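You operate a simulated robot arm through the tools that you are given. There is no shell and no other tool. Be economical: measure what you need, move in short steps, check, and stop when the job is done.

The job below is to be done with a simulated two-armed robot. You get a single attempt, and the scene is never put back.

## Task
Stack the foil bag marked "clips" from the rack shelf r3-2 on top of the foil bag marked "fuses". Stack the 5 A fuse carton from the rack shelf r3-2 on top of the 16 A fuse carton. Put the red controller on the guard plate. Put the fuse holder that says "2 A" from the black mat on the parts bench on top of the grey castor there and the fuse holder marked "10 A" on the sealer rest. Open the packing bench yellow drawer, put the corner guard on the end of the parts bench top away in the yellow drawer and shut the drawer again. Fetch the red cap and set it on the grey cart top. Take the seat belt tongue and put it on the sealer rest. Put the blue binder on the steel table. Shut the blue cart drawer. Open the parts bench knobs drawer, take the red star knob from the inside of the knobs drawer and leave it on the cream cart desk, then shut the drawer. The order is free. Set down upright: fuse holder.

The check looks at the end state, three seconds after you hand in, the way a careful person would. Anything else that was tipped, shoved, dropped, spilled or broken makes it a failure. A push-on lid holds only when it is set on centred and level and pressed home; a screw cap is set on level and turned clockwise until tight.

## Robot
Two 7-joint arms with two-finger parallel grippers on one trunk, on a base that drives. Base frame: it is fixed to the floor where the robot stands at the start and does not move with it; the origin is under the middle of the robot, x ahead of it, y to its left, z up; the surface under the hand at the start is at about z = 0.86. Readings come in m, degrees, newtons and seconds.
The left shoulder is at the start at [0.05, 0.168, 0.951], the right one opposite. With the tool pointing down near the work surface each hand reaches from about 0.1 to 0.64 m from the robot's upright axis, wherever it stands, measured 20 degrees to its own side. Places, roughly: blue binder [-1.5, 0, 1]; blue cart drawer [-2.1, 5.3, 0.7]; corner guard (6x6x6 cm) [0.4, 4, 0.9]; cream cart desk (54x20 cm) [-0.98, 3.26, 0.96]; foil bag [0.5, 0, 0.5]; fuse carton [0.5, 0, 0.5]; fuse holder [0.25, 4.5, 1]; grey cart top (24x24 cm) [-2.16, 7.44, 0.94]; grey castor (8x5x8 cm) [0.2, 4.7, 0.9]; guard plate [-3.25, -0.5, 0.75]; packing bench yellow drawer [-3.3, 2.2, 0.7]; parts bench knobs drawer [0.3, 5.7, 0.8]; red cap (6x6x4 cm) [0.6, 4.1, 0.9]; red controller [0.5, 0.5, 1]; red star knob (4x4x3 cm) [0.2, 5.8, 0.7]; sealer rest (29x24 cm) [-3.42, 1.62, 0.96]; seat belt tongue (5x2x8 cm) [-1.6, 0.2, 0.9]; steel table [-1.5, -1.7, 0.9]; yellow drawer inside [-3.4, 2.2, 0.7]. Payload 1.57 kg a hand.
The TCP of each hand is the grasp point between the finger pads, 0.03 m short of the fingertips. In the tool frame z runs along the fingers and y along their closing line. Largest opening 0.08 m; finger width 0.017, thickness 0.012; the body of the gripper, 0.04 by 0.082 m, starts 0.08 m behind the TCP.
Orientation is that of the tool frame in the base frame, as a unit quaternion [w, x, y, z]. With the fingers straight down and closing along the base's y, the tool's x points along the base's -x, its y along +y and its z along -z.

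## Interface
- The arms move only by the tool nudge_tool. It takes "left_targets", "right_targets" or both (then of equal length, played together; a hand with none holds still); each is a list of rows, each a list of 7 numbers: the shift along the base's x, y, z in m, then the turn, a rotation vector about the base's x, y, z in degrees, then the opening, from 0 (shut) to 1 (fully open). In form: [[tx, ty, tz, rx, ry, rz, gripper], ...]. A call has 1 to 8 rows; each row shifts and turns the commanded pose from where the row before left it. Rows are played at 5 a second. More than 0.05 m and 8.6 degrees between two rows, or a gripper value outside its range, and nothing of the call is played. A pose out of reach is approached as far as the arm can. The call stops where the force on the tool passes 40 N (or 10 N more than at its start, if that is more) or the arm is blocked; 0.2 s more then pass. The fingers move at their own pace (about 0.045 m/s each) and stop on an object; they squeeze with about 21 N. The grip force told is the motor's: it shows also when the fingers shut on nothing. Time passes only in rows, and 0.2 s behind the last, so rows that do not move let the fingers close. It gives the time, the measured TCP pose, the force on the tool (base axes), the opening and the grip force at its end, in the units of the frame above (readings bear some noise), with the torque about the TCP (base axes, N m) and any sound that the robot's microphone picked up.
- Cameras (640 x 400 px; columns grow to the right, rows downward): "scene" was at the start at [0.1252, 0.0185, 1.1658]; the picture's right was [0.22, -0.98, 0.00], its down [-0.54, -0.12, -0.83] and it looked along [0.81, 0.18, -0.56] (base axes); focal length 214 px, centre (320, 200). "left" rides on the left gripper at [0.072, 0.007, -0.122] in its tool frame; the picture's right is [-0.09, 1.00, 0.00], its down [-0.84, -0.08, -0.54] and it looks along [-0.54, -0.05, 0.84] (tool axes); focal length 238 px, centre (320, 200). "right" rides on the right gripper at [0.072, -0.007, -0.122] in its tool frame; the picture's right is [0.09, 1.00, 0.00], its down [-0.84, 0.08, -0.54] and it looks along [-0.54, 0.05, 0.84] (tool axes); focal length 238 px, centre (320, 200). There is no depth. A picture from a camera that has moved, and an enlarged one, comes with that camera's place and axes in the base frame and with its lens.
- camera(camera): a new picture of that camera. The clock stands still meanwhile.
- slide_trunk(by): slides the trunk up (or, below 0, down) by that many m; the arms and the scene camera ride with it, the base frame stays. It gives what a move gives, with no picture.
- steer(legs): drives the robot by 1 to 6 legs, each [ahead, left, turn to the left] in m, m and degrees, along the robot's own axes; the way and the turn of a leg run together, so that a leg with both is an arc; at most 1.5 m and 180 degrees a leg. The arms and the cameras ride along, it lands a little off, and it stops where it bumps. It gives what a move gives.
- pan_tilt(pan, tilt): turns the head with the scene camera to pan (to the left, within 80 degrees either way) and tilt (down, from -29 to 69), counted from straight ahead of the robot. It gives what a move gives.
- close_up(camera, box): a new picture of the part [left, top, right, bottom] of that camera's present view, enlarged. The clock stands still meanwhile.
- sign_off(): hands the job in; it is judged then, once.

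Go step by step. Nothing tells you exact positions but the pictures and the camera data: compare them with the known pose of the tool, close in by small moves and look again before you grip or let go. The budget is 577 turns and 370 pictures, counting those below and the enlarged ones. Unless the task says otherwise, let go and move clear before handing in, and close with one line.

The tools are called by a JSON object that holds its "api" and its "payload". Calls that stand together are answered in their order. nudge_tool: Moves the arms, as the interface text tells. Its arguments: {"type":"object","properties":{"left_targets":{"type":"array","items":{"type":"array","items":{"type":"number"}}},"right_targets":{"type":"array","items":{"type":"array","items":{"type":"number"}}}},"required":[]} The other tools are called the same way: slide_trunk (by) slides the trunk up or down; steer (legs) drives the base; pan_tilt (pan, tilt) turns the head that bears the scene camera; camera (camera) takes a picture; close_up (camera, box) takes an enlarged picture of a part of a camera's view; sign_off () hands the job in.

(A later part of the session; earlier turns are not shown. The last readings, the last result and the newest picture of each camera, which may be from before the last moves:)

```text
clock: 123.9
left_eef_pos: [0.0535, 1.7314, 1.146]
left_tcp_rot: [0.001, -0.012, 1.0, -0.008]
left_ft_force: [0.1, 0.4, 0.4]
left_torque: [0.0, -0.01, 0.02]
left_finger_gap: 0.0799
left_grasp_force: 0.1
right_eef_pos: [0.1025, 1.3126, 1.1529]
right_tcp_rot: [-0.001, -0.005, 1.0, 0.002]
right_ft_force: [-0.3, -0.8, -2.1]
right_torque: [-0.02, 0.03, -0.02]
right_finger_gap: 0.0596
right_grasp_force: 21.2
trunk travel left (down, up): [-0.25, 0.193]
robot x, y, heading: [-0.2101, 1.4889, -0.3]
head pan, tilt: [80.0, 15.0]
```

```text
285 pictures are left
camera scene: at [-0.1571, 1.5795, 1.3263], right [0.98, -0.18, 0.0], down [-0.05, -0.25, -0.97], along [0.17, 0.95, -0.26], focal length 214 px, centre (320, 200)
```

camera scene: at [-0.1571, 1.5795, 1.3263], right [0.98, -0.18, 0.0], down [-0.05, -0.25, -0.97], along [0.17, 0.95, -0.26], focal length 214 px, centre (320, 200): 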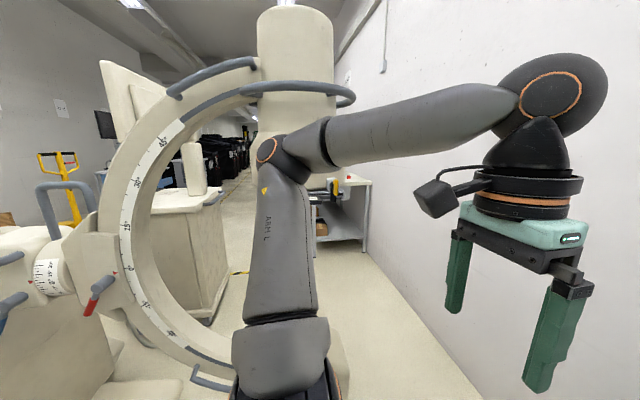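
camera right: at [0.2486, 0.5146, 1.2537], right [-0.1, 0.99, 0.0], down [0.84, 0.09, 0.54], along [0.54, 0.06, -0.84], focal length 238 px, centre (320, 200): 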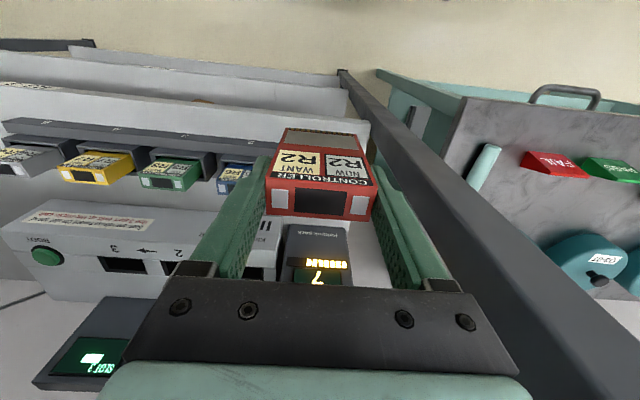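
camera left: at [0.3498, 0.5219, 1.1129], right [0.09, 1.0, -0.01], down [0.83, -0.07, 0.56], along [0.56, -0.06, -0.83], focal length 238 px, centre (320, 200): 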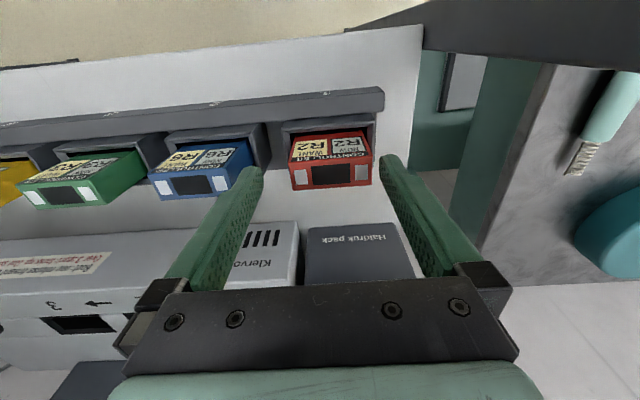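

A large C-arm device is close on the left. I step back to y≈1.2, turn right to face west, and look.

{"api": "steer", "payload": {"legs": [[0, -0.25, 0], [0, 0, -90], [0, 0, -90]]}}

{"api": "pan_tilt", "payload": {"pan": 0, "tilt": 20}}

{"api": "camera", "payload": {"camera": "scene"}}

{"api": "pan_tilt", "payload": {"pan": 60, "tilt": 25}}

{"api": "camera", "payload": {"camera": "scene"}}

```text
clock: 134.2
left_eef_pos: [-0.4533, 0.9643, 1.1448]
left_tcp_rot: [-0.009, 0.998, 0.055, -0.001]
left_ft_force: [-0.6, -0.3, 0.3]
left_torque: [0.0, -0.02, 0.01]
left_finger_gap: 0.08
left_grasp_force: 0.0
right_eef_pos: [-0.5416, 1.3785, 1.154]
right_tcp_rot: [0.002, 0.999, 0.049, 0.001]
right_ft_force: [-0.9, -0.5, -2.0]
right_torque: [-0.01, -0.01, 0.0]
right_finger_gap: 0.0599
right_grasp_force: 21.5
trunk travel left (down, up): [-0.25, 0.193]
robot x, y, heading: [-0.2109, 1.2301, -174.7]
head pan, tilt: [80.0, 15.0]
```

```text
clock: 135.8
left_eef_pos: [-0.4549, 0.9653, 1.1448]
left_tcp_rot: [-0.008, 0.998, 0.056, -0.001]
left_ft_force: [-0.4, 0.5, 0.4]
left_torque: [0.0, -0.01, 0.01]
left_finger_gap: 0.0801
left_grasp_force: 0.0
right_eef_pos: [-0.5422, 1.3776, 1.1532]
right_tcp_rot: [0.002, 0.999, 0.05, 0.001]
right_ft_force: [0.5, 0.0, -2.3]
right_torque: [0.02, 0.01, 0.01]
right_finger_gap: 0.0598
right_grasp_force: 21.4
trunk travel left (down, up): [-0.25, 0.193]
robot x, y, heading: [-0.2115, 1.2352, -174.8]
head pan, tilt: [0.0, 20.0]
```

```text
284 pictures are left
camera scene: at [-0.3459, 1.218, 1.3181], right [-0.09, 1.0, 0.0], down [0.34, 0.03, -0.94], along [-0.94, -0.08, -0.34], focal length 214 px, centre (320, 200)
```

scene: 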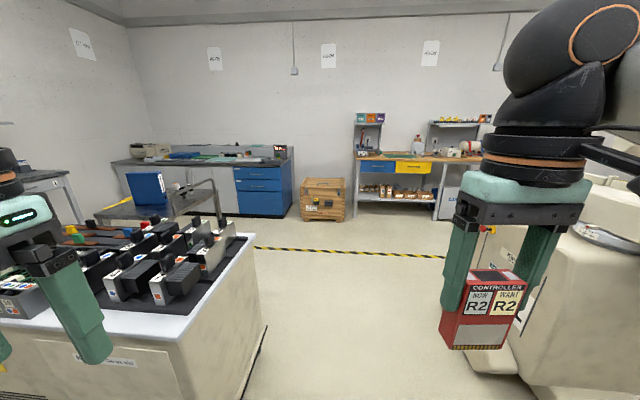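

```text
clock: 137.1
left_eef_pos: [-0.4536, 0.9659, 1.145]
left_tcp_rot: [-0.008, 0.998, 0.055, -0.002]
left_ft_force: [-0.3, 0.6, 0.3]
left_torque: [0.03, -0.02, 0.01]
left_finger_gap: 0.0799
left_grasp_force: 0.0
right_eef_pos: [-0.5406, 1.3784, 1.1542]
right_tcp_rot: [0.002, 0.999, 0.049, 0.002]
right_ft_force: [-0.1, 0.0, -1.4]
right_torque: [-0.01, -0.03, 0.0]
right_finger_gap: 0.0597
right_grasp_force: 21.1
trunk travel left (down, up): [-0.25, 0.193]
robot x, y, heading: [-0.2099, 1.2324, -175.1]
head pan, tilt: [60.0, 25.0]
```

```text
283 pictures are left
camera scene: at [-0.292, 1.1427, 1.31], right [-0.91, 0.42, 0.0], down [0.18, 0.38, -0.91], along [-0.38, -0.82, -0.42], focal length 214 px, centre (320, 200)
```

scene: 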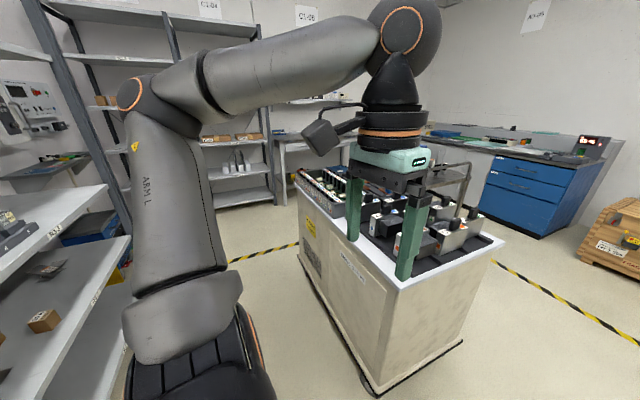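

The blue binder sits on a trolley beyond the island; the packing bench is at the far wall. I drive west along the corridor.

{"api": "steer", "payload": {"legs": [[0, 0, -5], [1.2, 0, 0]]}}

{"api": "camera", "payload": {"camera": "scene"}}

{"api": "pan_tilt", "payload": {"pan": 0, "tilt": 20}}

{"api": "camera", "payload": {"camera": "scene"}}

```text
clock: 143.6
left_eef_pos: [-1.6598, 0.98, 1.1446]
left_tcp_rot: [-0.009, 1.0, 0.016, -0.001]
left_ft_force: [0.4, 0.2, -0.8]
left_torque: [-0.05, 0.0, -0.04]
left_finger_gap: 0.0802
left_grasp_force: 0.0
right_eef_pos: [-1.713, 1.4001, 1.1535]
right_tcp_rot: [0.002, 1.0, 0.009, 0.001]
right_ft_force: [-0.1, -0.3, -2.5]
right_torque: [-0.01, 0.0, -0.03]
right_finger_gap: 0.0599
right_grasp_force: 21.0
trunk travel left (down, up): [-0.25, 0.193]
robot x, y, heading: [-1.3939, 1.2235, -179.8]
head pan, tilt: [60.0, 25.0]
```

```text
282 pictures are left
camera scene: at [-1.4837, 1.1446, 1.31], right [-0.87, 0.49, 0.0], down [0.21, 0.37, -0.91], along [-0.45, -0.79, -0.42], focal length 214 px, centre (320, 200)
```

scene: 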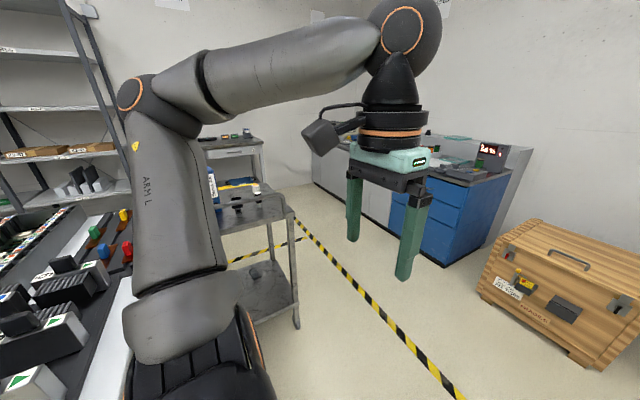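

```text
clock: 144.9
left_eef_pos: [-1.6592, 0.9811, 1.1454]
left_tcp_rot: [-0.008, 1.0, 0.016, -0.001]
left_ft_force: [0.5, 1.3, 0.4]
left_torque: [-0.02, 0.01, 0.0]
left_finger_gap: 0.0801
left_grasp_force: 0.1
right_eef_pos: [-1.7132, 1.3999, 1.154]
right_tcp_rot: [0.002, 1.0, 0.01, 0.001]
right_ft_force: [-0.3, 0.7, -1.0]
right_torque: [-0.01, 0.01, 0.0]
right_finger_gap: 0.0599
right_grasp_force: 20.7
trunk travel left (down, up): [-0.25, 0.193]
robot x, y, heading: [-1.3978, 1.2247, -179.5]
head pan, tilt: [0.0, 20.0]
```

```text
281 pictures are left
camera scene: at [-1.5313, 1.2239, 1.3181], right [-0.01, 1.0, 0.0], down [0.34, 0.0, -0.94], along [-0.94, -0.01, -0.34], focal length 214 px, centre (320, 200)
```

scene: 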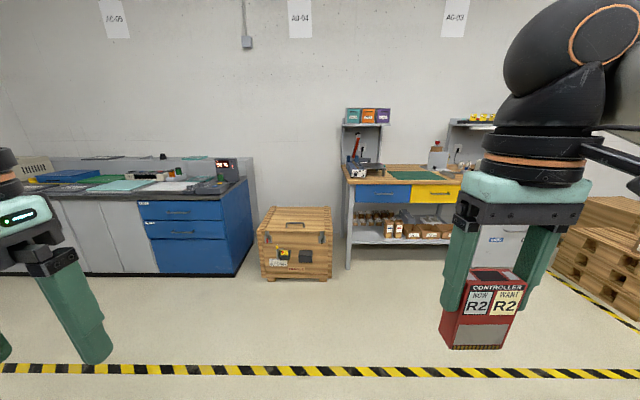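

Bench with blue drawers lies along the west wall. I go there to place the controller first.

{"api": "steer", "payload": {"legs": [[1.05, 0, 0], [0, 0.9, 0]]}}

{"api": "pan_tilt", "payload": {"pan": 20, "tilt": 30}}

{"api": "camera", "payload": {"camera": "scene"}}

```text
clock: 158.5
left_eef_pos: [-2.7047, 0.0376, 1.1458]
left_tcp_rot: [-0.008, 1.0, 0.02, -0.001]
left_ft_force: [0.7, -0.4, 0.0]
left_torque: [-0.01, 0.01, 0.02]
left_finger_gap: 0.0802
left_grasp_force: 0.2
right_eef_pos: [-2.7634, 0.4565, 1.1541]
right_tcp_rot: [0.002, 1.0, 0.015, 0.001]
right_ft_force: [-0.1, -0.3, -1.7]
right_torque: [-0.02, 0.01, -0.01]
right_finger_gap: 0.0597
right_grasp_force: 20.9
trunk travel left (down, up): [-0.25, 0.193]
robot x, y, heading: [-2.4444, 0.2871, -179.2]
head pan, tilt: [0.0, 20.0]
```

```text
clock: 159.3
left_eef_pos: [-2.705, 0.0373, 1.1457]
left_tcp_rot: [-0.009, 1.0, 0.021, 0.0]
left_ft_force: [0.6, 0.1, 0.0]
left_torque: [-0.03, 0.0, 0.03]
left_finger_gap: 0.0801
left_grasp_force: 0.0
right_eef_pos: [-2.7622, 0.4568, 1.1537]
right_tcp_rot: [0.001, 1.0, 0.015, 0.001]
right_ft_force: [0.0, -0.8, -2.6]
right_torque: [0.05, -0.03, 0.01]
right_finger_gap: 0.0596
right_grasp_force: 21.2
trunk travel left (down, up): [-0.25, 0.193]
robot x, y, heading: [-2.4465, 0.2839, -178.9]
head pan, tilt: [20.0, 30.0]
```

```text
280 pictures are left
camera scene: at [-2.5704, 0.2524, 1.3021], right [-0.36, 0.93, 0.0], down [0.47, 0.18, -0.87], along [-0.81, -0.31, -0.5], focal length 214 px, centre (320, 200)
```

scene: 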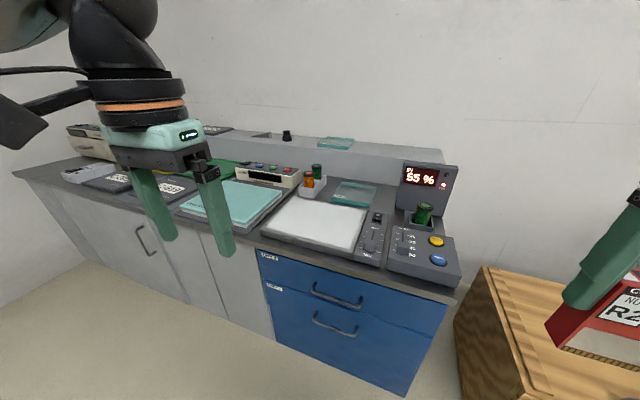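

{"api": "steer", "payload": {"legs": [[0, 0.55, 0]]}}

{"api": "pan_tilt", "payload": {"pan": -5, "tilt": 40}}

{"api": "camera", "payload": {"camera": "scene"}}

{"api": "close_up", "payload": {"camera": "scene", "box": [160, 80, 500, 280]}}

```text
clock: 164.7
left_eef_pos: [-2.6906, -0.5177, 1.1463]
left_tcp_rot: [-0.009, 1.0, 0.025, -0.001]
left_ft_force: [1.1, -0.1, -0.1]
left_torque: [0.02, -0.01, -0.03]
left_finger_gap: 0.0799
left_grasp_force: 0.1
right_eef_pos: [-2.7528, -0.0996, 1.1534]
right_tcp_rot: [0.002, 1.0, 0.019, 0.001]
right_ft_force: [-0.2, 0.6, -1.5]
right_torque: [0.03, 0.02, 0.01]
right_finger_gap: 0.0594
right_grasp_force: 20.4
trunk travel left (down, up): [-0.25, 0.193]
robot x, y, heading: [-2.4275, -0.2674, -178.3]
head pan, tilt: [20.0, 30.0]
```

```text
clock: 165.6
left_eef_pos: [-2.6904, -0.5183, 1.1449]
left_tcp_rot: [-0.009, 1.0, 0.025, -0.002]
left_ft_force: [0.0, 0.4, 0.0]
left_torque: [0.01, 0.0, -0.02]
left_finger_gap: 0.0798
left_grasp_force: 0.2
right_eef_pos: [-2.7525, -0.1011, 1.154]
right_tcp_rot: [0.003, 1.0, 0.019, 0.001]
right_ft_force: [0.0, -0.6, -1.3]
right_torque: [-0.03, -0.01, -0.02]
right_finger_gap: 0.0595
right_grasp_force: 20.6
trunk travel left (down, up): [-0.25, 0.193]
robot x, y, heading: [-2.4342, -0.269, -178.5]
head pan, tilt: [-5.0, 40.0]
```

```text
279 pictures are left
camera scene: at [-2.5581, -0.264, 1.2867], right [0.06, 1.0, 0.0], down [0.64, -0.04, -0.77], along [-0.76, 0.05, -0.64], focal length 214 px, centre (320, 200)
```

scene: 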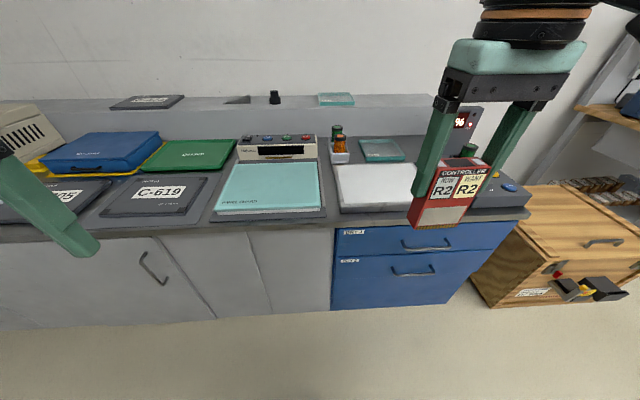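

```text
1.88 times, centred on (330, 180) of scene
camera zoom: at [-2.5581, -0.264, 1.2867], right [0.06, 1.0, 0.0], down [0.64, -0.04, -0.77], along [-0.76, 0.05, -0.64], focal length 404 px, centre (301, 238)
```

zoom: 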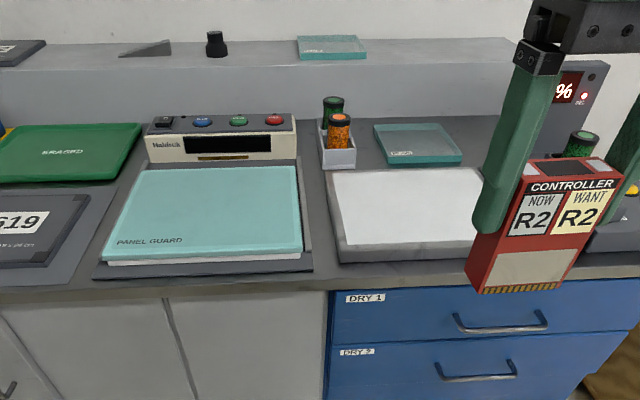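

The teal plate reads "PANEL GUARD" (x≈-3.5…-3.14, y≈-0.61…-0.23, z≈0.75). I line up, drive in, and lower the trunk.

{"api": "steer", "payload": {"legs": [[0, 0.27, 0], [0.25, 0, 0]]}}

{"api": "slide_trunk", "payload": {"by": -0.15}}

{"api": "nudge_tool", "payload": {"right_targets": [[-0.04, 0, 0, 0, 0, 0, 0], [-0.04, 0, 0, 0, 0, 0, 0], [-0.04, 0, 0, 0, 0, 0, 0], [-0.04, 0, 0, 0, 0, 0, 0], [-0.04, 0, -0.02, 0, 0, 0, 0], [-0.02, 0, -0.03, 0, 0, 0, 0]]}}

{"api": "camera", "payload": {"camera": "scene"}}

{"api": "camera", "payload": {"camera": "right"}}

```text
clock: 170.0
left_eef_pos: [-2.9394, -0.7964, 1.1456]
left_tcp_rot: [-0.008, 1.0, 0.017, -0.001]
left_ft_force: [0.0, -0.2, -0.6]
left_torque: [-0.01, -0.03, -0.01]
left_finger_gap: 0.0803
left_grasp_force: 0.1
right_eef_pos: [-2.9939, -0.3784, 1.154]
right_tcp_rot: [0.002, 1.0, 0.011, 0.0]
right_ft_force: [0.0, -0.6, -2.5]
right_torque: [0.0, -0.04, 0.0]
right_finger_gap: 0.0598
right_grasp_force: 20.9
trunk travel left (down, up): [-0.25, 0.193]
robot x, y, heading: [-2.6745, -0.5514, -179.1]
head pan, tilt: [-5.0, 40.0]
```

```text
clock: 171.8
left_eef_pos: [-2.9383, -0.7955, 0.9953]
left_tcp_rot: [-0.009, 1.0, 0.018, -0.002]
left_ft_force: [0.0, 0.3, -0.4]
left_torque: [-0.01, -0.02, -0.05]
left_finger_gap: 0.0799
left_grasp_force: 0.0
right_eef_pos: [-2.9947, -0.3773, 1.0033]
right_tcp_rot: [0.002, 1.0, 0.012, 0.002]
right_ft_force: [-0.2, -0.7, -1.0]
right_torque: [0.01, -0.02, -0.02]
right_finger_gap: 0.0597
right_grasp_force: 21.5
trunk travel left (down, up): [-0.1, 0.343]
robot x, y, heading: [-2.6757, -0.5509, -179.5]
head pan, tilt: [-5.0, 40.0]
```

```text
clock: 173.2
left_eef_pos: [-2.9396, -0.7971, 0.9952]
left_tcp_rot: [-0.009, 1.0, 0.017, -0.001]
left_ft_force: [0.1, -0.4, 0.2]
left_torque: [-0.03, -0.02, 0.0]
left_finger_gap: 0.0801
left_grasp_force: 0.0
right_eef_pos: [-3.2156, -0.3804, 0.952]
right_tcp_rot: [0.002, 1.0, 0.012, 0.001]
right_ft_force: [-0.5, -0.1, -0.6]
right_torque: [0.02, 0.02, 0.02]
right_finger_gap: 0.0597
right_grasp_force: 20.9
trunk travel left (down, up): [-0.1, 0.343]
robot x, y, heading: [-2.6771, -0.5509, -179.4]
head pan, tilt: [-5.0, 40.0]
```

```text
277 pictures are left
camera scene: at [-2.8033, -0.5457, 1.1367], right [0.08, 1.0, 0.0], down [0.64, -0.05, -0.77], along [-0.76, 0.06, -0.64], focal length 214 px, centre (320, 200)
```

scene: 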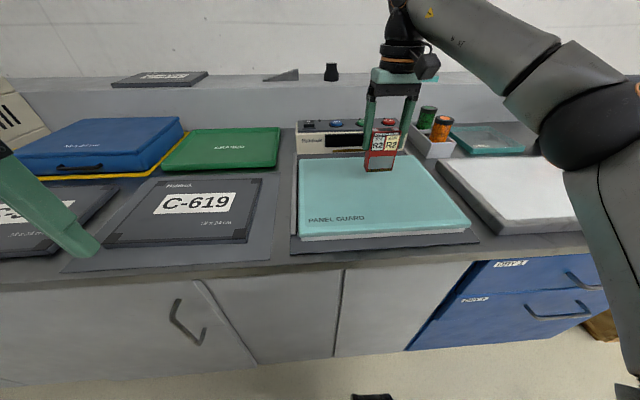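

```text
276 pictures are left
camera right: at [-3.1431, -0.3719, 1.0737], right [0.12, -0.99, 0.0], down [-0.84, -0.1, 0.54], along [-0.54, -0.07, -0.84], focal length 238 px, centre (320, 200)
```

right: 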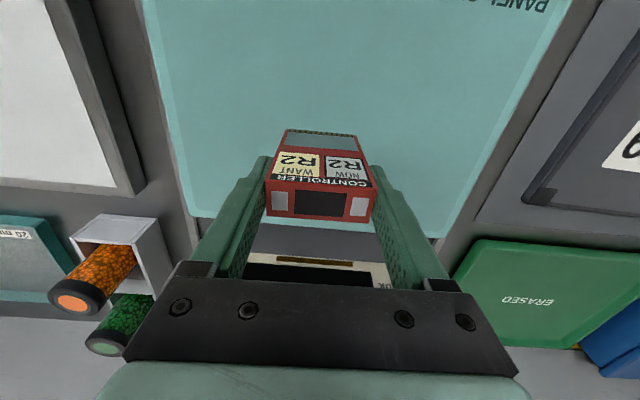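

The controller is over the plate. I lower it toward contact.

{"api": "nudge_tool", "payload": {"right_targets": [[0, -0.02, -0.03, 0, 0, 0, 0], [0, 0, -0.03, 0, 0, 0, 0], [0, 0, -0.025, 0, 0, 0, 0]]}}

{"api": "close_up", "payload": {"camera": "scene", "box": [280, 60, 480, 240]}}

```text
clock: 173.9
left_eef_pos: [-2.9381, -0.7964, 0.9945]
left_tcp_rot: [-0.009, 1.0, 0.018, -0.002]
left_ft_force: [-0.2, -0.8, -0.3]
left_torque: [-0.01, -0.01, -0.03]
left_finger_gap: 0.08
left_grasp_force: 0.1
right_eef_pos: [-3.2124, -0.4002, 0.8926]
right_tcp_rot: [0.005, 1.0, 0.012, -0.006]
right_ft_force: [1.9, 0.9, 7.2]
right_torque: [0.3, -0.15, -0.05]
right_finger_gap: 0.0597
right_grasp_force: 20.6
trunk travel left (down, up): [-0.1, 0.343]
robot x, y, heading: [-2.6771, -0.5509, -179.3]
head pan, tilt: [-5.0, 40.0]
stopped in row 3 (right hand): the force on the tool passed its limit at 67 N (the readings are from after the stop); the commanded pose is now the measured one
```

```text
2.22 times, centred on (380, 150) of scene
camera zoom: at [-2.8022, -0.5459, 1.1367], right [0.08, 1.0, 0.0], down [0.64, -0.05, -0.77], along [-0.76, 0.06, -0.64], focal length 477 px, centre (187, 311)
```

zoom: 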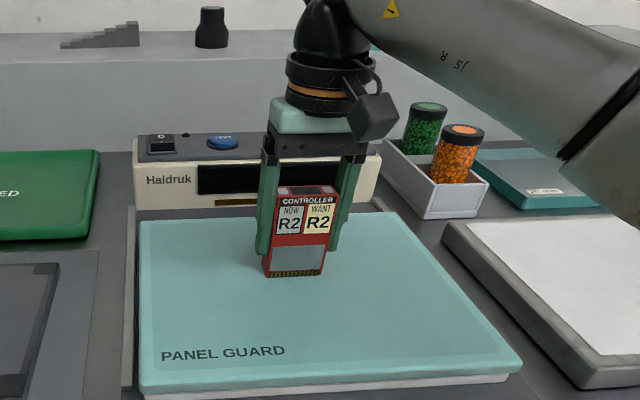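

Contact came earlier than expected; residual 7 N. I ease up a hair, release gently and rise straight up.

{"api": "nudge_tool", "payload": {"right_targets": [[0, 0, 0.001, 0, 0, 0, 0], [0, 0, 0, 0, 0, 0, 0], [0, 0, 0, 0, 0, 0, 0.82], [0, 0, 0, 0, 0, 0, 0.9], [0, 0, 0, 0, 0, 0, 0.9], [0, 0, 0.03, 0, 0, 0, 0.9], [0, 0, 0.04, 0, 0, 0, 0.9], [0, 0, 0.04, 0, 0, 0, 0.9]]}}

{"api": "close_up", "payload": {"camera": "scene", "box": [280, 60, 480, 240]}}

```text
clock: 175.7
left_eef_pos: [-2.9386, -0.797, 0.9957]
left_tcp_rot: [-0.009, 1.0, 0.018, -0.001]
left_ft_force: [-0.5, -0.2, 0.1]
left_torque: [-0.04, -0.03, 0.06]
left_finger_gap: 0.0799
left_grasp_force: 0.0
right_eef_pos: [-3.2128, -0.4001, 1.0022]
right_tcp_rot: [0.005, 1.0, 0.012, -0.004]
right_ft_force: [-1.2, 0.1, 0.8]
right_torque: [-0.02, 0.02, 0.04]
right_finger_gap: 0.0719
right_grasp_force: 0.1
trunk travel left (down, up): [-0.1, 0.343]
robot x, y, heading: [-2.6811, -0.5523, -179.5]
head pan, tilt: [-5.0, 40.0]
```

```text
2.22 times, centred on (380, 150) of scene
camera zoom: at [-2.8028, -0.5459, 1.1367], right [0.07, 1.0, 0.0], down [0.64, -0.05, -0.77], along [-0.76, 0.06, -0.64], focal length 477 px, centre (187, 311)
```

zoom: 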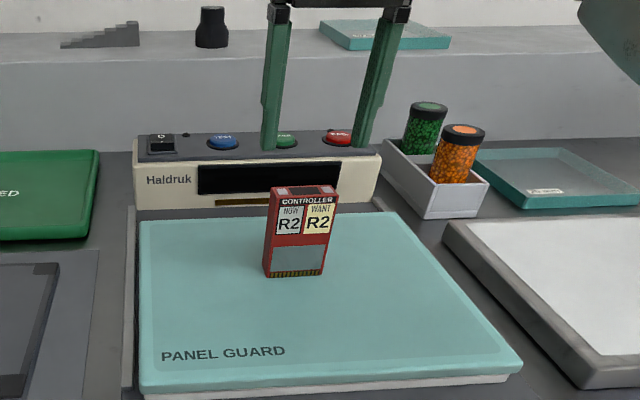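

The controller stands on the guard plate. Retract, back off, and turn east to the trolley with the binder and tongue.

{"api": "nudge_tool", "payload": {"right_targets": [[0.04, 0, 0.02, 0, 0, 0, 0.9], [0.045, 0, 0.02, 0, 0, 0, 1], [0.045, 0, 0, 0, 0, 0, 1], [0.045, 0, 0, 0, 0, 0, 1], [0.045, 0, 0, 0, 0, 0, 1]]}}

{"api": "slide_trunk", "payload": {"by": 0.12}}

{"api": "steer", "payload": {"legs": [[-0.15, 0, 0], [0, -0.5, 0], [0, 0, 90], [0, 0, 90]]}}

{"api": "pan_tilt", "payload": {"pan": 0, "tilt": 25}}

{"api": "camera", "payload": {"camera": "scene"}}

```text
clock: 176.9
left_eef_pos: [-2.9387, -0.7971, 0.9956]
left_tcp_rot: [-0.009, 1.0, 0.018, -0.002]
left_ft_force: [0.0, -0.4, 0.5]
left_torque: [0.0, 0.01, -0.01]
left_finger_gap: 0.0802
left_grasp_force: 0.0
right_eef_pos: [-2.993, -0.396, 1.0463]
right_tcp_rot: [0.004, 1.0, 0.012, -0.005]
right_ft_force: [0.3, 1.1, 0.3]
right_torque: [0.02, -0.04, -0.02]
right_finger_gap: 0.08
right_grasp_force: 0.0
trunk travel left (down, up): [-0.1, 0.343]
robot x, y, heading: [-2.6734, -0.5491, -179.1]
head pan, tilt: [-5.0, 40.0]
```

```text
clock: 178.4
left_eef_pos: [-2.9387, -0.7972, 1.115]
left_tcp_rot: [-0.008, 1.0, 0.019, -0.002]
left_ft_force: [0.8, -0.5, 1.0]
left_torque: [0.02, 0.03, -0.02]
left_finger_gap: 0.0799
left_grasp_force: 0.0
right_eef_pos: [-2.9945, -0.3964, 1.1674]
right_tcp_rot: [0.004, 1.0, 0.013, -0.005]
right_ft_force: [0.1, 0.3, -0.1]
right_torque: [0.02, -0.01, -0.01]
right_finger_gap: 0.0801
right_grasp_force: 0.1
trunk travel left (down, up): [-0.22, 0.223]
robot x, y, heading: [-2.6775, -0.5462, -179.4]
head pan, tilt: [-5.0, 40.0]
```

```text
clock: 191.8
left_eef_pos: [-2.2795, 0.1868, 1.1154]
left_tcp_rot: [0.002, -0.019, 1.0, -0.009]
left_ft_force: [0.0, 0.3, 0.2]
left_torque: [0.0, -0.02, 0.01]
left_finger_gap: 0.0797
left_grasp_force: 0.1
right_eef_pos: [-2.2231, -0.2142, 1.1666]
right_tcp_rot: [0.005, -0.013, 1.0, 0.004]
right_ft_force: [-0.4, -0.2, 0.2]
right_torque: [0.02, -0.01, 0.0]
right_finger_gap: 0.0801
right_grasp_force: 0.0
trunk travel left (down, up): [-0.22, 0.223]
robot x, y, heading: [-2.5435, -0.0629, 0.9]
head pan, tilt: [-5.0, 40.0]
```

```text
clock: 192.6
left_eef_pos: [-2.2803, 0.1876, 1.1159]
left_tcp_rot: [0.002, -0.018, 1.0, -0.008]
left_ft_force: [0.5, 0.1, 0.3]
left_torque: [0.01, 0.03, -0.02]
left_finger_gap: 0.08
left_grasp_force: 0.0
right_eef_pos: [-2.2235, -0.2144, 1.1669]
right_tcp_rot: [0.004, -0.013, 1.0, 0.005]
right_ft_force: [-0.2, 0.1, -0.1]
right_torque: [0.04, 0.02, -0.06]
right_finger_gap: 0.0801
right_grasp_force: 0.0
trunk travel left (down, up): [-0.22, 0.223]
robot x, y, heading: [-2.54, -0.0591, 0.8]
head pan, tilt: [0.0, 25.0]
```

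```text
273 pictures are left
camera scene: at [-2.4105, -0.0587, 1.28], right [0.01, -1.0, 0.0], down [-0.42, -0.01, -0.91], along [0.91, 0.01, -0.42], focal length 214 px, centre (320, 200)
```

scene: 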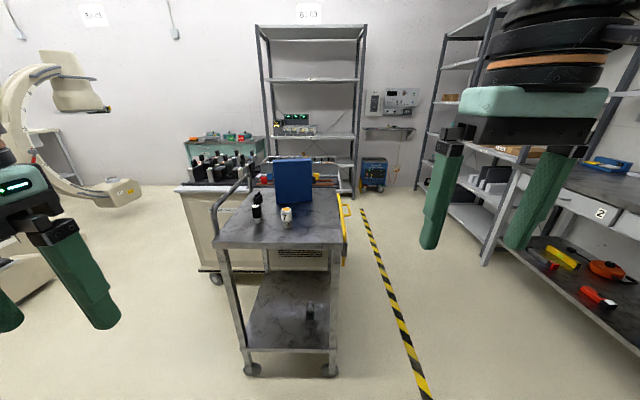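

{"api": "close_up", "payload": {"camera": "scene", "box": [200, 140, 370, 260]}}

{"api": "steer", "payload": {"legs": [[0.25, 0.05, 0]]}}

{"api": "pan_tilt", "payload": {"pan": 5, "tilt": 35}}

{"api": "camera", "payload": {"camera": "scene"}}

{"api": "close_up", "payload": {"camera": "scene", "box": [220, 80, 420, 240]}}

```text
3.33 times, centred on (285, 200) of scene
camera zoom: at [-2.4105, -0.0587, 1.28], right [0.01, -1.0, 0.0], down [-0.42, -0.01, -0.91], along [0.91, 0.01, -0.42], focal length 715 px, centre (437, 200)
```

zoom: 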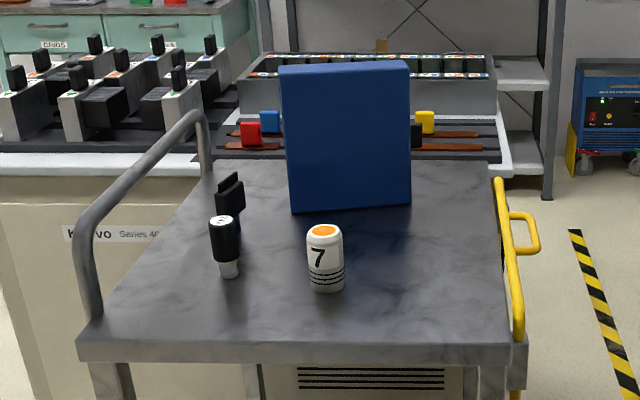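

```text
clock: 194.4
left_eef_pos: [-2.0334, 0.2404, 1.1154]
left_tcp_rot: [0.001, -0.016, 1.0, -0.01]
left_ft_force: [0.3, 0.5, 0.0]
left_torque: [0.01, 0.03, 0.0]
left_finger_gap: 0.0801
left_grasp_force: 0.0
right_eef_pos: [-1.9789, -0.1607, 1.1677]
right_tcp_rot: [0.005, -0.01, 1.0, 0.005]
right_ft_force: [-0.2, 0.0, 1.0]
right_torque: [-0.03, -0.03, 0.04]
right_finger_gap: 0.0801
right_grasp_force: 0.1
trunk travel left (down, up): [-0.22, 0.223]
robot x, y, heading: [-2.2963, -0.0055, 0.4]
head pan, tilt: [0.0, 25.0]
```

```text
clock: 195.1
left_eef_pos: [-2.0341, 0.2408, 1.1162]
left_tcp_rot: [0.001, -0.016, 1.0, -0.009]
left_ft_force: [0.2, -0.8, 0.3]
left_torque: [0.01, 0.02, 0.04]
left_finger_gap: 0.0798
left_grasp_force: 0.0
right_eef_pos: [-1.9786, -0.1617, 1.1666]
right_tcp_rot: [0.004, -0.011, 1.0, 0.006]
right_ft_force: [0.1, -0.1, 0.3]
right_torque: [0.01, -0.01, 0.0]
right_finger_gap: 0.0801
right_grasp_force: 0.0
trunk travel left (down, up): [-0.22, 0.223]
robot x, y, heading: [-2.2972, -0.0027, 0.3]
head pan, tilt: [5.0, 35.0]
```

```text
271 pictures are left
camera scene: at [-2.1701, 0.0025, 1.2643], right [0.09, -1.0, 0.0], down [-0.57, -0.05, -0.82], along [0.82, 0.08, -0.57], focal length 214 px, centre (320, 200)
```

scene: 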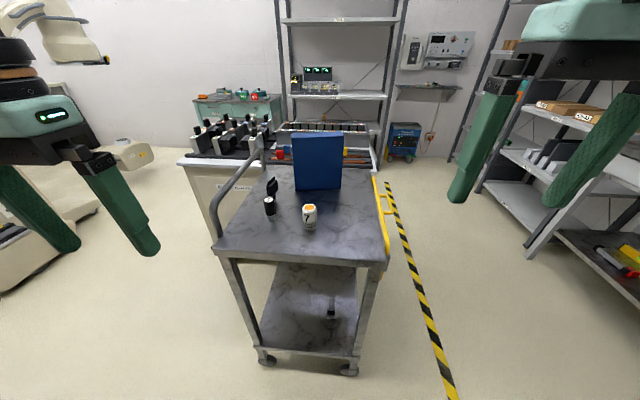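

```text
2.50 times, centred on (320, 160) of scene
camera zoom: at [-2.1701, 0.0025, 1.2643], right [0.09, -1.0, 0.0], down [-0.57, -0.05, -0.82], along [0.82, 0.08, -0.57], focal length 536 px, centre (320, 300)
```

zoom: 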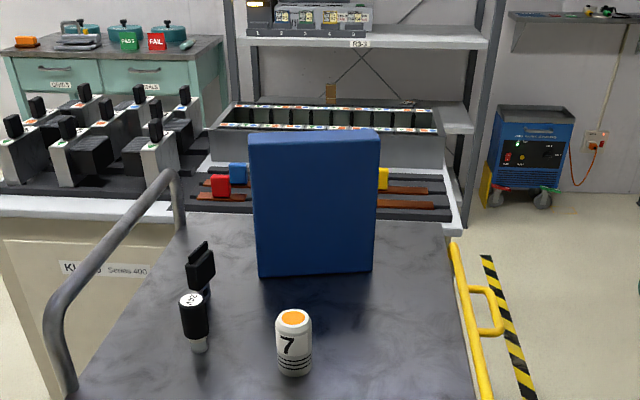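

The trolley's top spans about x -1.87…-1.25, y -0.12…0.28; the binder stands at ≈(-1.52,0.07), and the tongue is likely the black piece near (-1.59,0.21). I move in and look with the left camera.

{"api": "steer", "payload": {"legs": [[0.1, 0, 0]]}}

{"api": "nudge_tool", "payload": {"left_targets": [[0.04, -0.01, 0.0, 0, 0, 0, 1], [0.04, -0.01, 0, 0, 0, 0, 1], [0.04, -0.01, 0, 0, 0, 0, 1], [0.04, 0, 0, 0, 0, 0, 1]]}}

{"api": "camera", "payload": {"camera": "left"}}

{"api": "camera", "payload": {"camera": "scene"}}

```text
clock: 196.3
left_eef_pos: [-1.9313, 0.2404, 1.1148]
left_tcp_rot: [0.001, -0.016, 1.0, -0.008]
left_ft_force: [0.9, -0.7, 0.4]
left_torque: [0.05, 0.0, 0.01]
left_finger_gap: 0.0802
left_grasp_force: 0.1
right_eef_pos: [-1.8784, -0.1605, 1.1666]
right_tcp_rot: [0.003, -0.011, 1.0, 0.004]
right_ft_force: [0.4, 0.9, 0.0]
right_torque: [0.03, -0.02, 0.04]
right_finger_gap: 0.0804
right_grasp_force: 0.1
trunk travel left (down, up): [-0.22, 0.223]
robot x, y, heading: [-2.1969, -0.0039, 0.5]
head pan, tilt: [5.0, 35.0]
```

```text
clock: 197.3
left_eef_pos: [-1.7719, 0.2103, 1.1123]
left_tcp_rot: [0.001, -0.016, 1.0, -0.009]
left_ft_force: [0.1, 0.0, 0.5]
left_torque: [0.0, -0.02, 0.03]
left_finger_gap: 0.0798
left_grasp_force: 0.1
right_eef_pos: [-1.8783, -0.1603, 1.1658]
right_tcp_rot: [0.004, -0.012, 1.0, 0.005]
right_ft_force: [0.2, -0.4, 0.6]
right_torque: [-0.02, 0.03, -0.04]
right_finger_gap: 0.08
right_grasp_force: 0.0
trunk travel left (down, up): [-0.22, 0.223]
robot x, y, heading: [-2.1988, -0.0032, 0.4]
head pan, tilt: [5.0, 35.0]
```

```text
269 pictures are left
camera left: at [-1.8434, 0.2181, 1.2337], right [0.06, 1.0, -0.02], down [0.84, -0.04, 0.54], along [0.54, -0.05, -0.84], focal length 238 px, centre (320, 200)
```

left: 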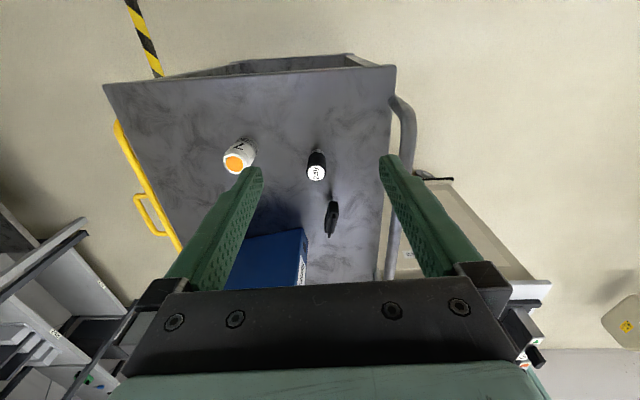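

```text
268 pictures are left
camera scene: at [-2.0688, 0.0035, 1.2642], right [0.1, -1.0, 0.0], down [-0.57, -0.06, -0.82], along [0.81, 0.08, -0.57], focal length 214 px, centre (320, 200)
```

scene: 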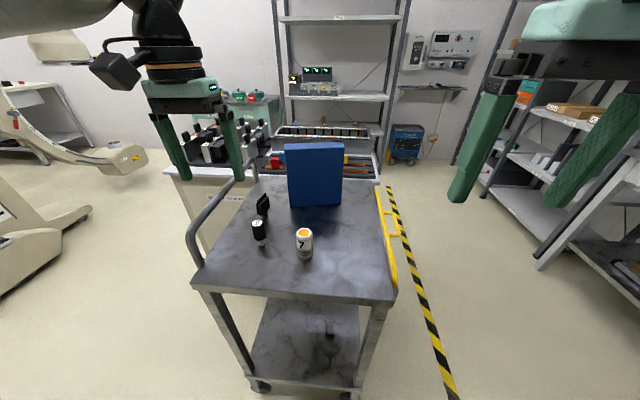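

{"api": "close_up", "payload": {"camera": "left", "box": [280, 140, 380, 260]}}

{"api": "close_up", "payload": {"camera": "scene", "box": [230, 170, 330, 270]}}

```text
3.33 times, centred on (330, 200) of left
camera zoom: at [-1.8434, 0.2181, 1.2337], right [0.06, 1.0, -0.02], down [0.84, -0.04, 0.54], along [0.54, -0.05, -0.84], focal length 794 px, centre (287, 200)
```

zoom: 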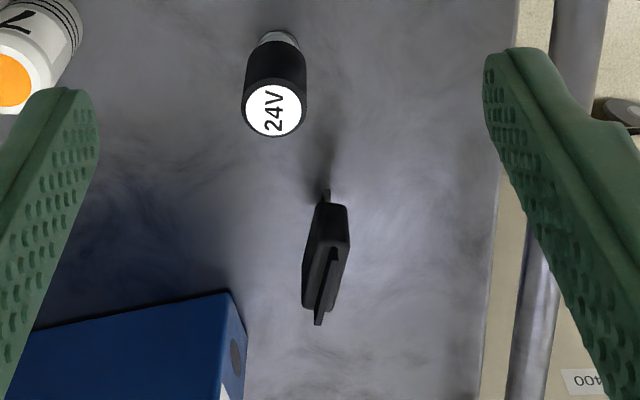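

```text
4.00 times, centred on (280, 220) of scene
camera zoom: at [-2.0688, 0.0035, 1.2642], right [0.1, -1.0, 0.0], down [-0.57, -0.06, -0.82], along [0.81, 0.08, -0.57], focal length 858 px, centre (480, 120)
```

zoom: 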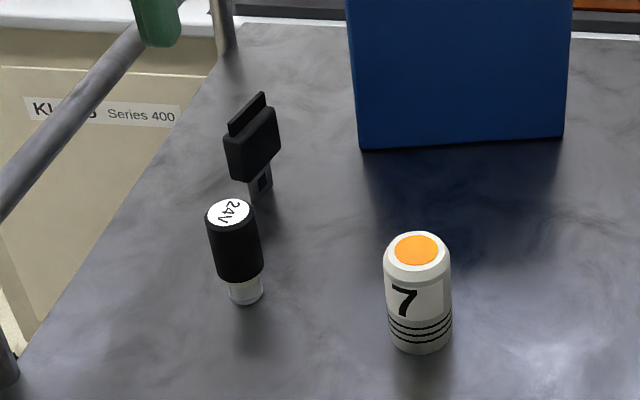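

The tongue stands upright, thin side along y, at ≈(-1.562,0.218), top z≈0.91. I go over it high, then down.

{"api": "steer", "payload": {"legs": [[0.04, 0, 0]]}}

{"api": "nudge_tool", "payload": {"left_targets": [[0.04, 0, -0.02, 0, 0, 0, 0.7], [0.045, 0.004, -0.015, 0, 0, 0, 0.7], [0.045, 0.004, -0.015, 0, 0, 0, 0.7], [0.035, 0, -0.01, 0, 0, 0, 0.7]]}}

{"api": "camera", "payload": {"camera": "left"}}

{"api": "camera", "payload": {"camera": "scene"}}

```text
clock: 198.1
left_eef_pos: [-1.7335, 0.213, 1.1124]
left_tcp_rot: [0.001, -0.016, 1.0, -0.008]
left_ft_force: [-0.2, -0.6, -0.7]
left_torque: [0.0, 0.02, 0.01]
left_finger_gap: 0.0799
left_grasp_force: 0.0
right_eef_pos: [-1.8397, -0.16, 1.1671]
right_tcp_rot: [0.004, -0.011, 1.0, 0.005]
right_ft_force: [-1.1, 1.5, -0.3]
right_torque: [-0.01, 0.03, 0.0]
right_finger_gap: 0.0803
right_grasp_force: 0.2
trunk travel left (down, up): [-0.22, 0.223]
robot x, y, heading: [-2.1565, -0.0034, 0.5]
head pan, tilt: [5.0, 35.0]
```

```text
clock: 199.1
left_eef_pos: [-1.6455, 0.251, 1.053]
left_tcp_rot: [0.001, -0.017, 1.0, -0.009]
left_ft_force: [-0.3, 0.1, -0.3]
left_torque: [-0.05, 0.02, -0.01]
left_finger_gap: 0.056
left_grasp_force: 0.0
left hand out of reach, approached as far as the arm can: row 2, 3, 4
right_eef_pos: [-1.8376, -0.1582, 1.1673]
right_tcp_rot: [0.004, -0.01, 1.0, 0.005]
right_ft_force: [0.2, 0.7, -0.7]
right_torque: [0.0, 0.01, 0.04]
right_finger_gap: 0.0799
right_grasp_force: 0.1
trunk travel left (down, up): [-0.22, 0.223]
robot x, y, heading: [-2.1576, 0.0018, 0.3]
head pan, tilt: [5.0, 35.0]
```

```text
265 pictures are left
camera left: at [-1.7164, 0.2579, 1.1739], right [0.06, 1.0, -0.02], down [0.84, -0.04, 0.55], along [0.54, -0.05, -0.84], focal length 238 px, centre (320, 200)
```

left: 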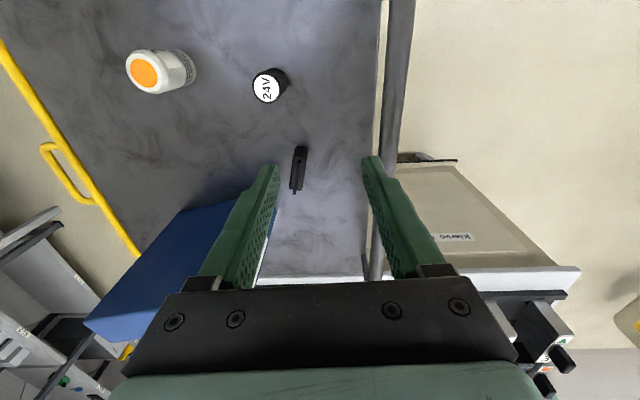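

```text
264 pictures are left
camera scene: at [-2.0302, 0.0045, 1.2642], right [0.1, -1.0, 0.0], down [-0.57, -0.06, -0.82], along [0.81, 0.08, -0.57], focal length 214 px, centre (320, 200)
```

scene: 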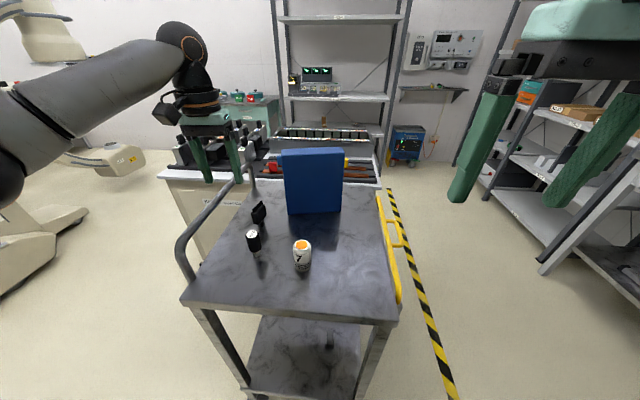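

Reach is short when fully vertical. I pitch the hand 20° forward, creep the base 2 cm, and approach again.

{"api": "steer", "payload": {"legs": [[0.025, 0, 0]]}}

{"api": "nudge_tool", "payload": {"left_targets": [[0.0, -0.03, 0, 0, -7, 0, 0.7], [0.02, -0.002, 0, 0, -7, 0, 0.7], [0.02, 0, 0, 0, -6, 0, 0.7], [0.017, 0, -0.02, 0, 0, 0, 0.7]]}}

{"api": "camera", "payload": {"camera": "left"}}

```text
clock: 199.9
left_eef_pos: [-1.6194, 0.2495, 1.0535]
left_tcp_rot: [0.002, -0.015, 1.0, -0.009]
left_ft_force: [-0.1, -0.4, -0.5]
left_torque: [0.0, 0.04, 0.03]
left_finger_gap: 0.0562
left_grasp_force: 0.2
right_eef_pos: [-1.8141, -0.1587, 1.1661]
right_tcp_rot: [0.004, -0.011, 1.0, 0.004]
right_ft_force: [-0.1, 0.2, 0.0]
right_torque: [-0.02, 0.03, 0.01]
right_finger_gap: 0.0803
right_grasp_force: 0.1
trunk travel left (down, up): [-0.22, 0.223]
robot x, y, heading: [-2.1331, -0.0038, 0.7]
head pan, tilt: [5.0, 35.0]
```

```text
clock: 200.9
left_eef_pos: [-1.5634, 0.2176, 1.0314]
left_tcp_rot: [0.176, -0.013, 0.984, -0.012]
left_ft_force: [1.0, -0.8, 0.5]
left_torque: [0.0, -0.03, -0.01]
left_finger_gap: 0.056
left_grasp_force: 0.0
right_eef_pos: [-1.8154, -0.1591, 1.1676]
right_tcp_rot: [0.005, -0.011, 1.0, 0.004]
right_ft_force: [0.6, 0.3, 0.1]
right_torque: [-0.02, 0.01, -0.02]
right_finger_gap: 0.0801
right_grasp_force: 0.0
trunk travel left (down, up): [-0.22, 0.223]
robot x, y, heading: [-2.1309, -0.003, 0.6]
head pan, tilt: [5.0, 35.0]
```

```text
263 pictures are left
camera left: at [-1.6728, 0.224, 1.121], right [0.06, 1.0, 0.0], down [0.6, -0.04, 0.8], along [0.8, -0.05, -0.6], focal length 238 px, centre (320, 200)
```

left: 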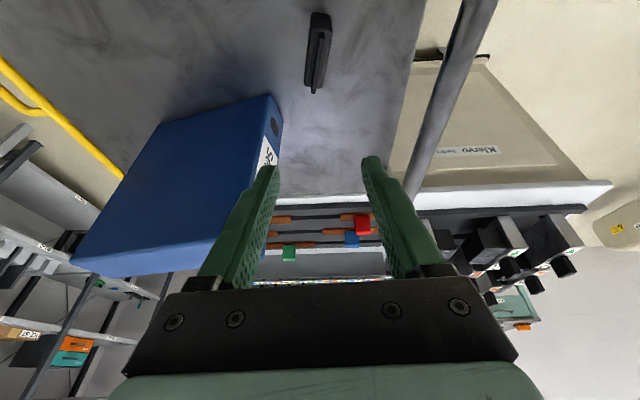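

Aligned over the tongue. Descend.

{"api": "nudge_tool", "payload": {"left_targets": [[0, -0.003, -0.04, 0, 0, 0, 0.7], [0, 0, -0.04, 0, 0, 0, 0.7], [0, 0, -0.03, 0, 0, 0, 0.7]]}}

{"api": "camera", "payload": {"camera": "left"}}

{"api": "close_up", "payload": {"camera": "scene", "box": [180, 130, 330, 270]}}

```text
clock: 201.8
left_eef_pos: [-1.5621, 0.2174, 0.9213]
left_tcp_rot: [0.175, -0.014, 0.984, -0.011]
left_ft_force: [0.3, -0.4, 0.3]
left_torque: [0.02, 0.01, -0.05]
left_finger_gap: 0.0558
left_grasp_force: 0.0
right_eef_pos: [-1.816, -0.1605, 1.1666]
right_tcp_rot: [0.005, -0.01, 1.0, 0.004]
right_ft_force: [0.9, 0.8, 0.4]
right_torque: [0.03, 0.02, 0.0]
right_finger_gap: 0.0798
right_grasp_force: 0.0
trunk travel left (down, up): [-0.22, 0.223]
robot x, y, heading: [-2.131, -0.0034, 0.3]
head pan, tilt: [5.0, 35.0]
```

```text
262 pictures are left
camera left: at [-1.6718, 0.2255, 1.0102], right [0.06, 1.0, 0.0], down [0.6, -0.04, 0.8], along [0.8, -0.05, -0.6], focal length 238 px, centre (320, 200)
```

left: 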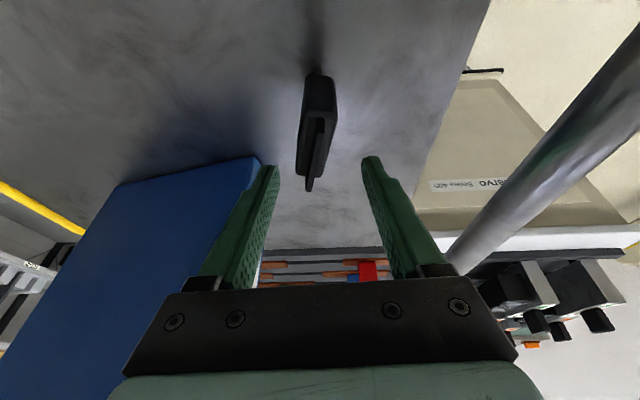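

```text
2.86 times, centred on (255, 200) of scene
camera zoom: at [-2.0062, 0.0039, 1.2643], right [0.1, -1.0, 0.0], down [-0.57, -0.05, -0.82], along [0.82, 0.08, -0.57], focal length 613 px, centre (506, 200)
```

zoom: 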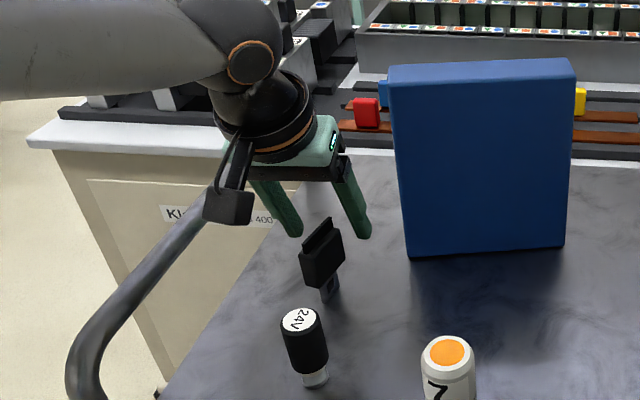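

{"api": "nudge_tool", "payload": {"left_targets": [[-0.004, -0.001, -0.028, 0, 0, 0, 0.7], [0, 0, 0, 0, 0, 0, 0], [0, 0, 0, 0, 0, 0, 0], [0, 0, 0, 0, 0, 0, 0]]}}

{"api": "camera", "payload": {"camera": "left"}}

```text
clock: 202.8
left_eef_pos: [-1.5666, 0.2189, 0.8933]
left_tcp_rot: [0.176, -0.014, 0.984, -0.012]
left_ft_force: [0.2, -0.4, 0.0]
left_torque: [-0.05, -0.05, -0.04]
left_finger_gap: 0.0179
left_grasp_force: 18.9
right_eef_pos: [-1.8152, -0.1605, 1.1674]
right_tcp_rot: [0.005, -0.011, 1.0, 0.005]
right_ft_force: [0.4, 0.1, 0.4]
right_torque: [0.03, -0.02, 0.0]
right_finger_gap: 0.08
right_grasp_force: 0.0
trunk travel left (down, up): [-0.22, 0.223]
robot x, y, heading: [-2.1318, -0.0037, 0.5]
head pan, tilt: [5.0, 35.0]
```

```text
260 pictures are left
camera left: at [-1.6761, 0.225, 0.9822], right [0.06, 1.0, 0.0], down [0.6, -0.04, 0.8], along [0.8, -0.05, -0.6], focal length 238 px, centre (320, 200)
```

left: 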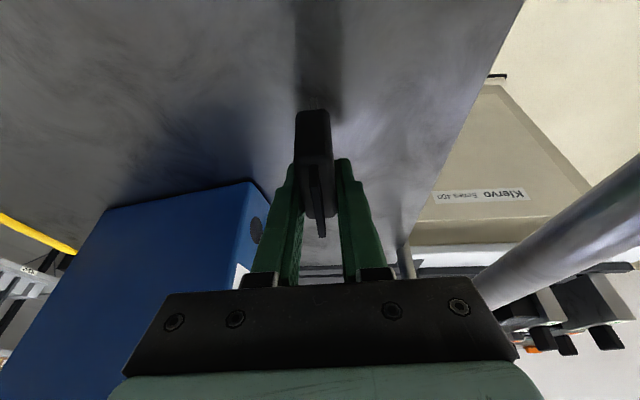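

Tongue gripped (1.8 cm). Lift straight up, then retract.

{"api": "nudge_tool", "payload": {"left_targets": [[0, 0, 0.03, 0, 0, 0, 0], [0, 0, 0.045, 0, 0, 0, 0], [0, 0, 0.045, 0, 0, 0, 0], [-0.03, 0, 0.035, 0, 0, 0, 0], [-0.045, 0, 0.02, 0, 0, 0, 0], [-0.045, 0, 0, 0, 0, 0, 0], [-0.045, 0, 0, 0, 0, 0, 0]]}}

{"api": "camera", "payload": {"camera": "left"}}

```text
clock: 204.3
left_eef_pos: [-1.7355, 0.2126, 1.0706]
left_tcp_rot: [0.175, -0.014, 0.984, -0.012]
left_ft_force: [-0.3, -0.4, -0.6]
left_torque: [0.01, -0.01, -0.01]
left_finger_gap: 0.0177
left_grasp_force: 21.3
right_eef_pos: [-1.8153, -0.1599, 1.1665]
right_tcp_rot: [0.005, -0.01, 1.0, 0.004]
right_ft_force: [0.7, 0.4, 0.4]
right_torque: [-0.01, 0.01, -0.02]
right_finger_gap: 0.0804
right_grasp_force: 0.1
trunk travel left (down, up): [-0.22, 0.223]
robot x, y, heading: [-2.1297, 0.0002, 0.4]
head pan, tilt: [5.0, 35.0]
```

```text
259 pictures are left
camera left: at [-1.8435, 0.2194, 1.1596], right [0.06, 1.0, 0.0], down [0.6, -0.04, 0.8], along [0.8, -0.05, -0.6], focal length 238 px, centre (320, 200)
```

left: 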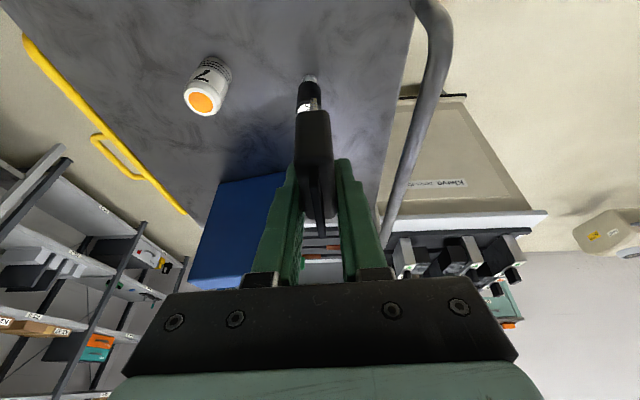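

I back off, go around to the trolley's south side and face north for the binder.

{"api": "steer", "payload": {"legs": [[-0.27, 0, 0], [0, -0.78, 0], [0.73, 0, 0], [0, 0, 90]]}}

{"api": "pan_tilt", "payload": {"pan": 0, "tilt": 35}}

{"api": "camera", "payload": {"camera": "scene"}}

```text
clock: 220.6
left_eef_pos: [-1.8922, -0.3798, 1.0707]
left_tcp_rot: [-0.131, 0.717, -0.674, -0.118]
left_ft_force: [0.2, -0.1, -0.6]
left_torque: [0.01, -0.03, -0.01]
left_finger_gap: 0.0175
left_grasp_force: 21.1
right_eef_pos: [-1.5171, -0.4499, 1.1673]
right_tcp_rot: [0.0, 0.725, -0.688, -0.008]
right_ft_force: [-0.1, -0.3, 0.6]
right_torque: [0.01, -0.02, -0.02]
right_finger_gap: 0.08
right_grasp_force: 0.0
trunk travel left (down, up): [-0.22, 0.223]
robot x, y, heading: [-1.6647, -0.7717, 92.3]
head pan, tilt: [5.0, 35.0]
```

```text
clock: 221.3
left_eef_pos: [-1.8913, -0.3819, 1.0713]
left_tcp_rot: [-0.131, 0.717, -0.675, -0.118]
left_ft_force: [0.0, 0.4, -1.0]
left_torque: [-0.02, -0.02, -0.01]
left_finger_gap: 0.0173
left_grasp_force: 21.1
right_eef_pos: [-1.5169, -0.4504, 1.1673]
right_tcp_rot: [0.001, 0.725, -0.688, -0.007]
right_ft_force: [-0.5, 0.8, 0.5]
right_torque: [0.01, 0.03, 0.03]
right_finger_gap: 0.0799
right_grasp_force: 0.1
trunk travel left (down, up): [-0.22, 0.223]
robot x, y, heading: [-1.6605, -0.7712, 92.4]
head pan, tilt: [0.0, 35.0]
```

```text
258 pictures are left
camera scene: at [-1.6682, -0.6455, 1.2643], right [1.0, 0.04, 0.0], down [0.02, -0.57, -0.82], along [-0.03, 0.82, -0.57], focal length 214 px, centre (320, 200)
```

scene: 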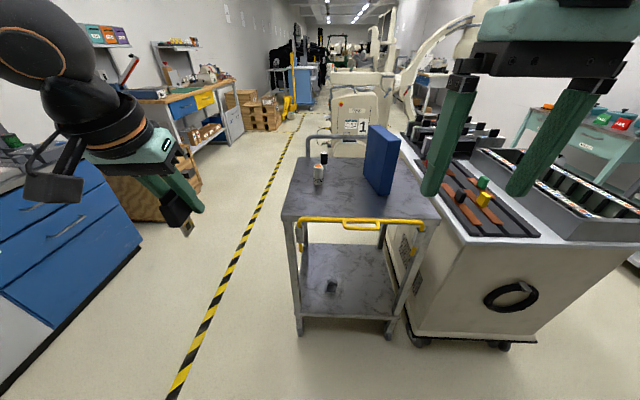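

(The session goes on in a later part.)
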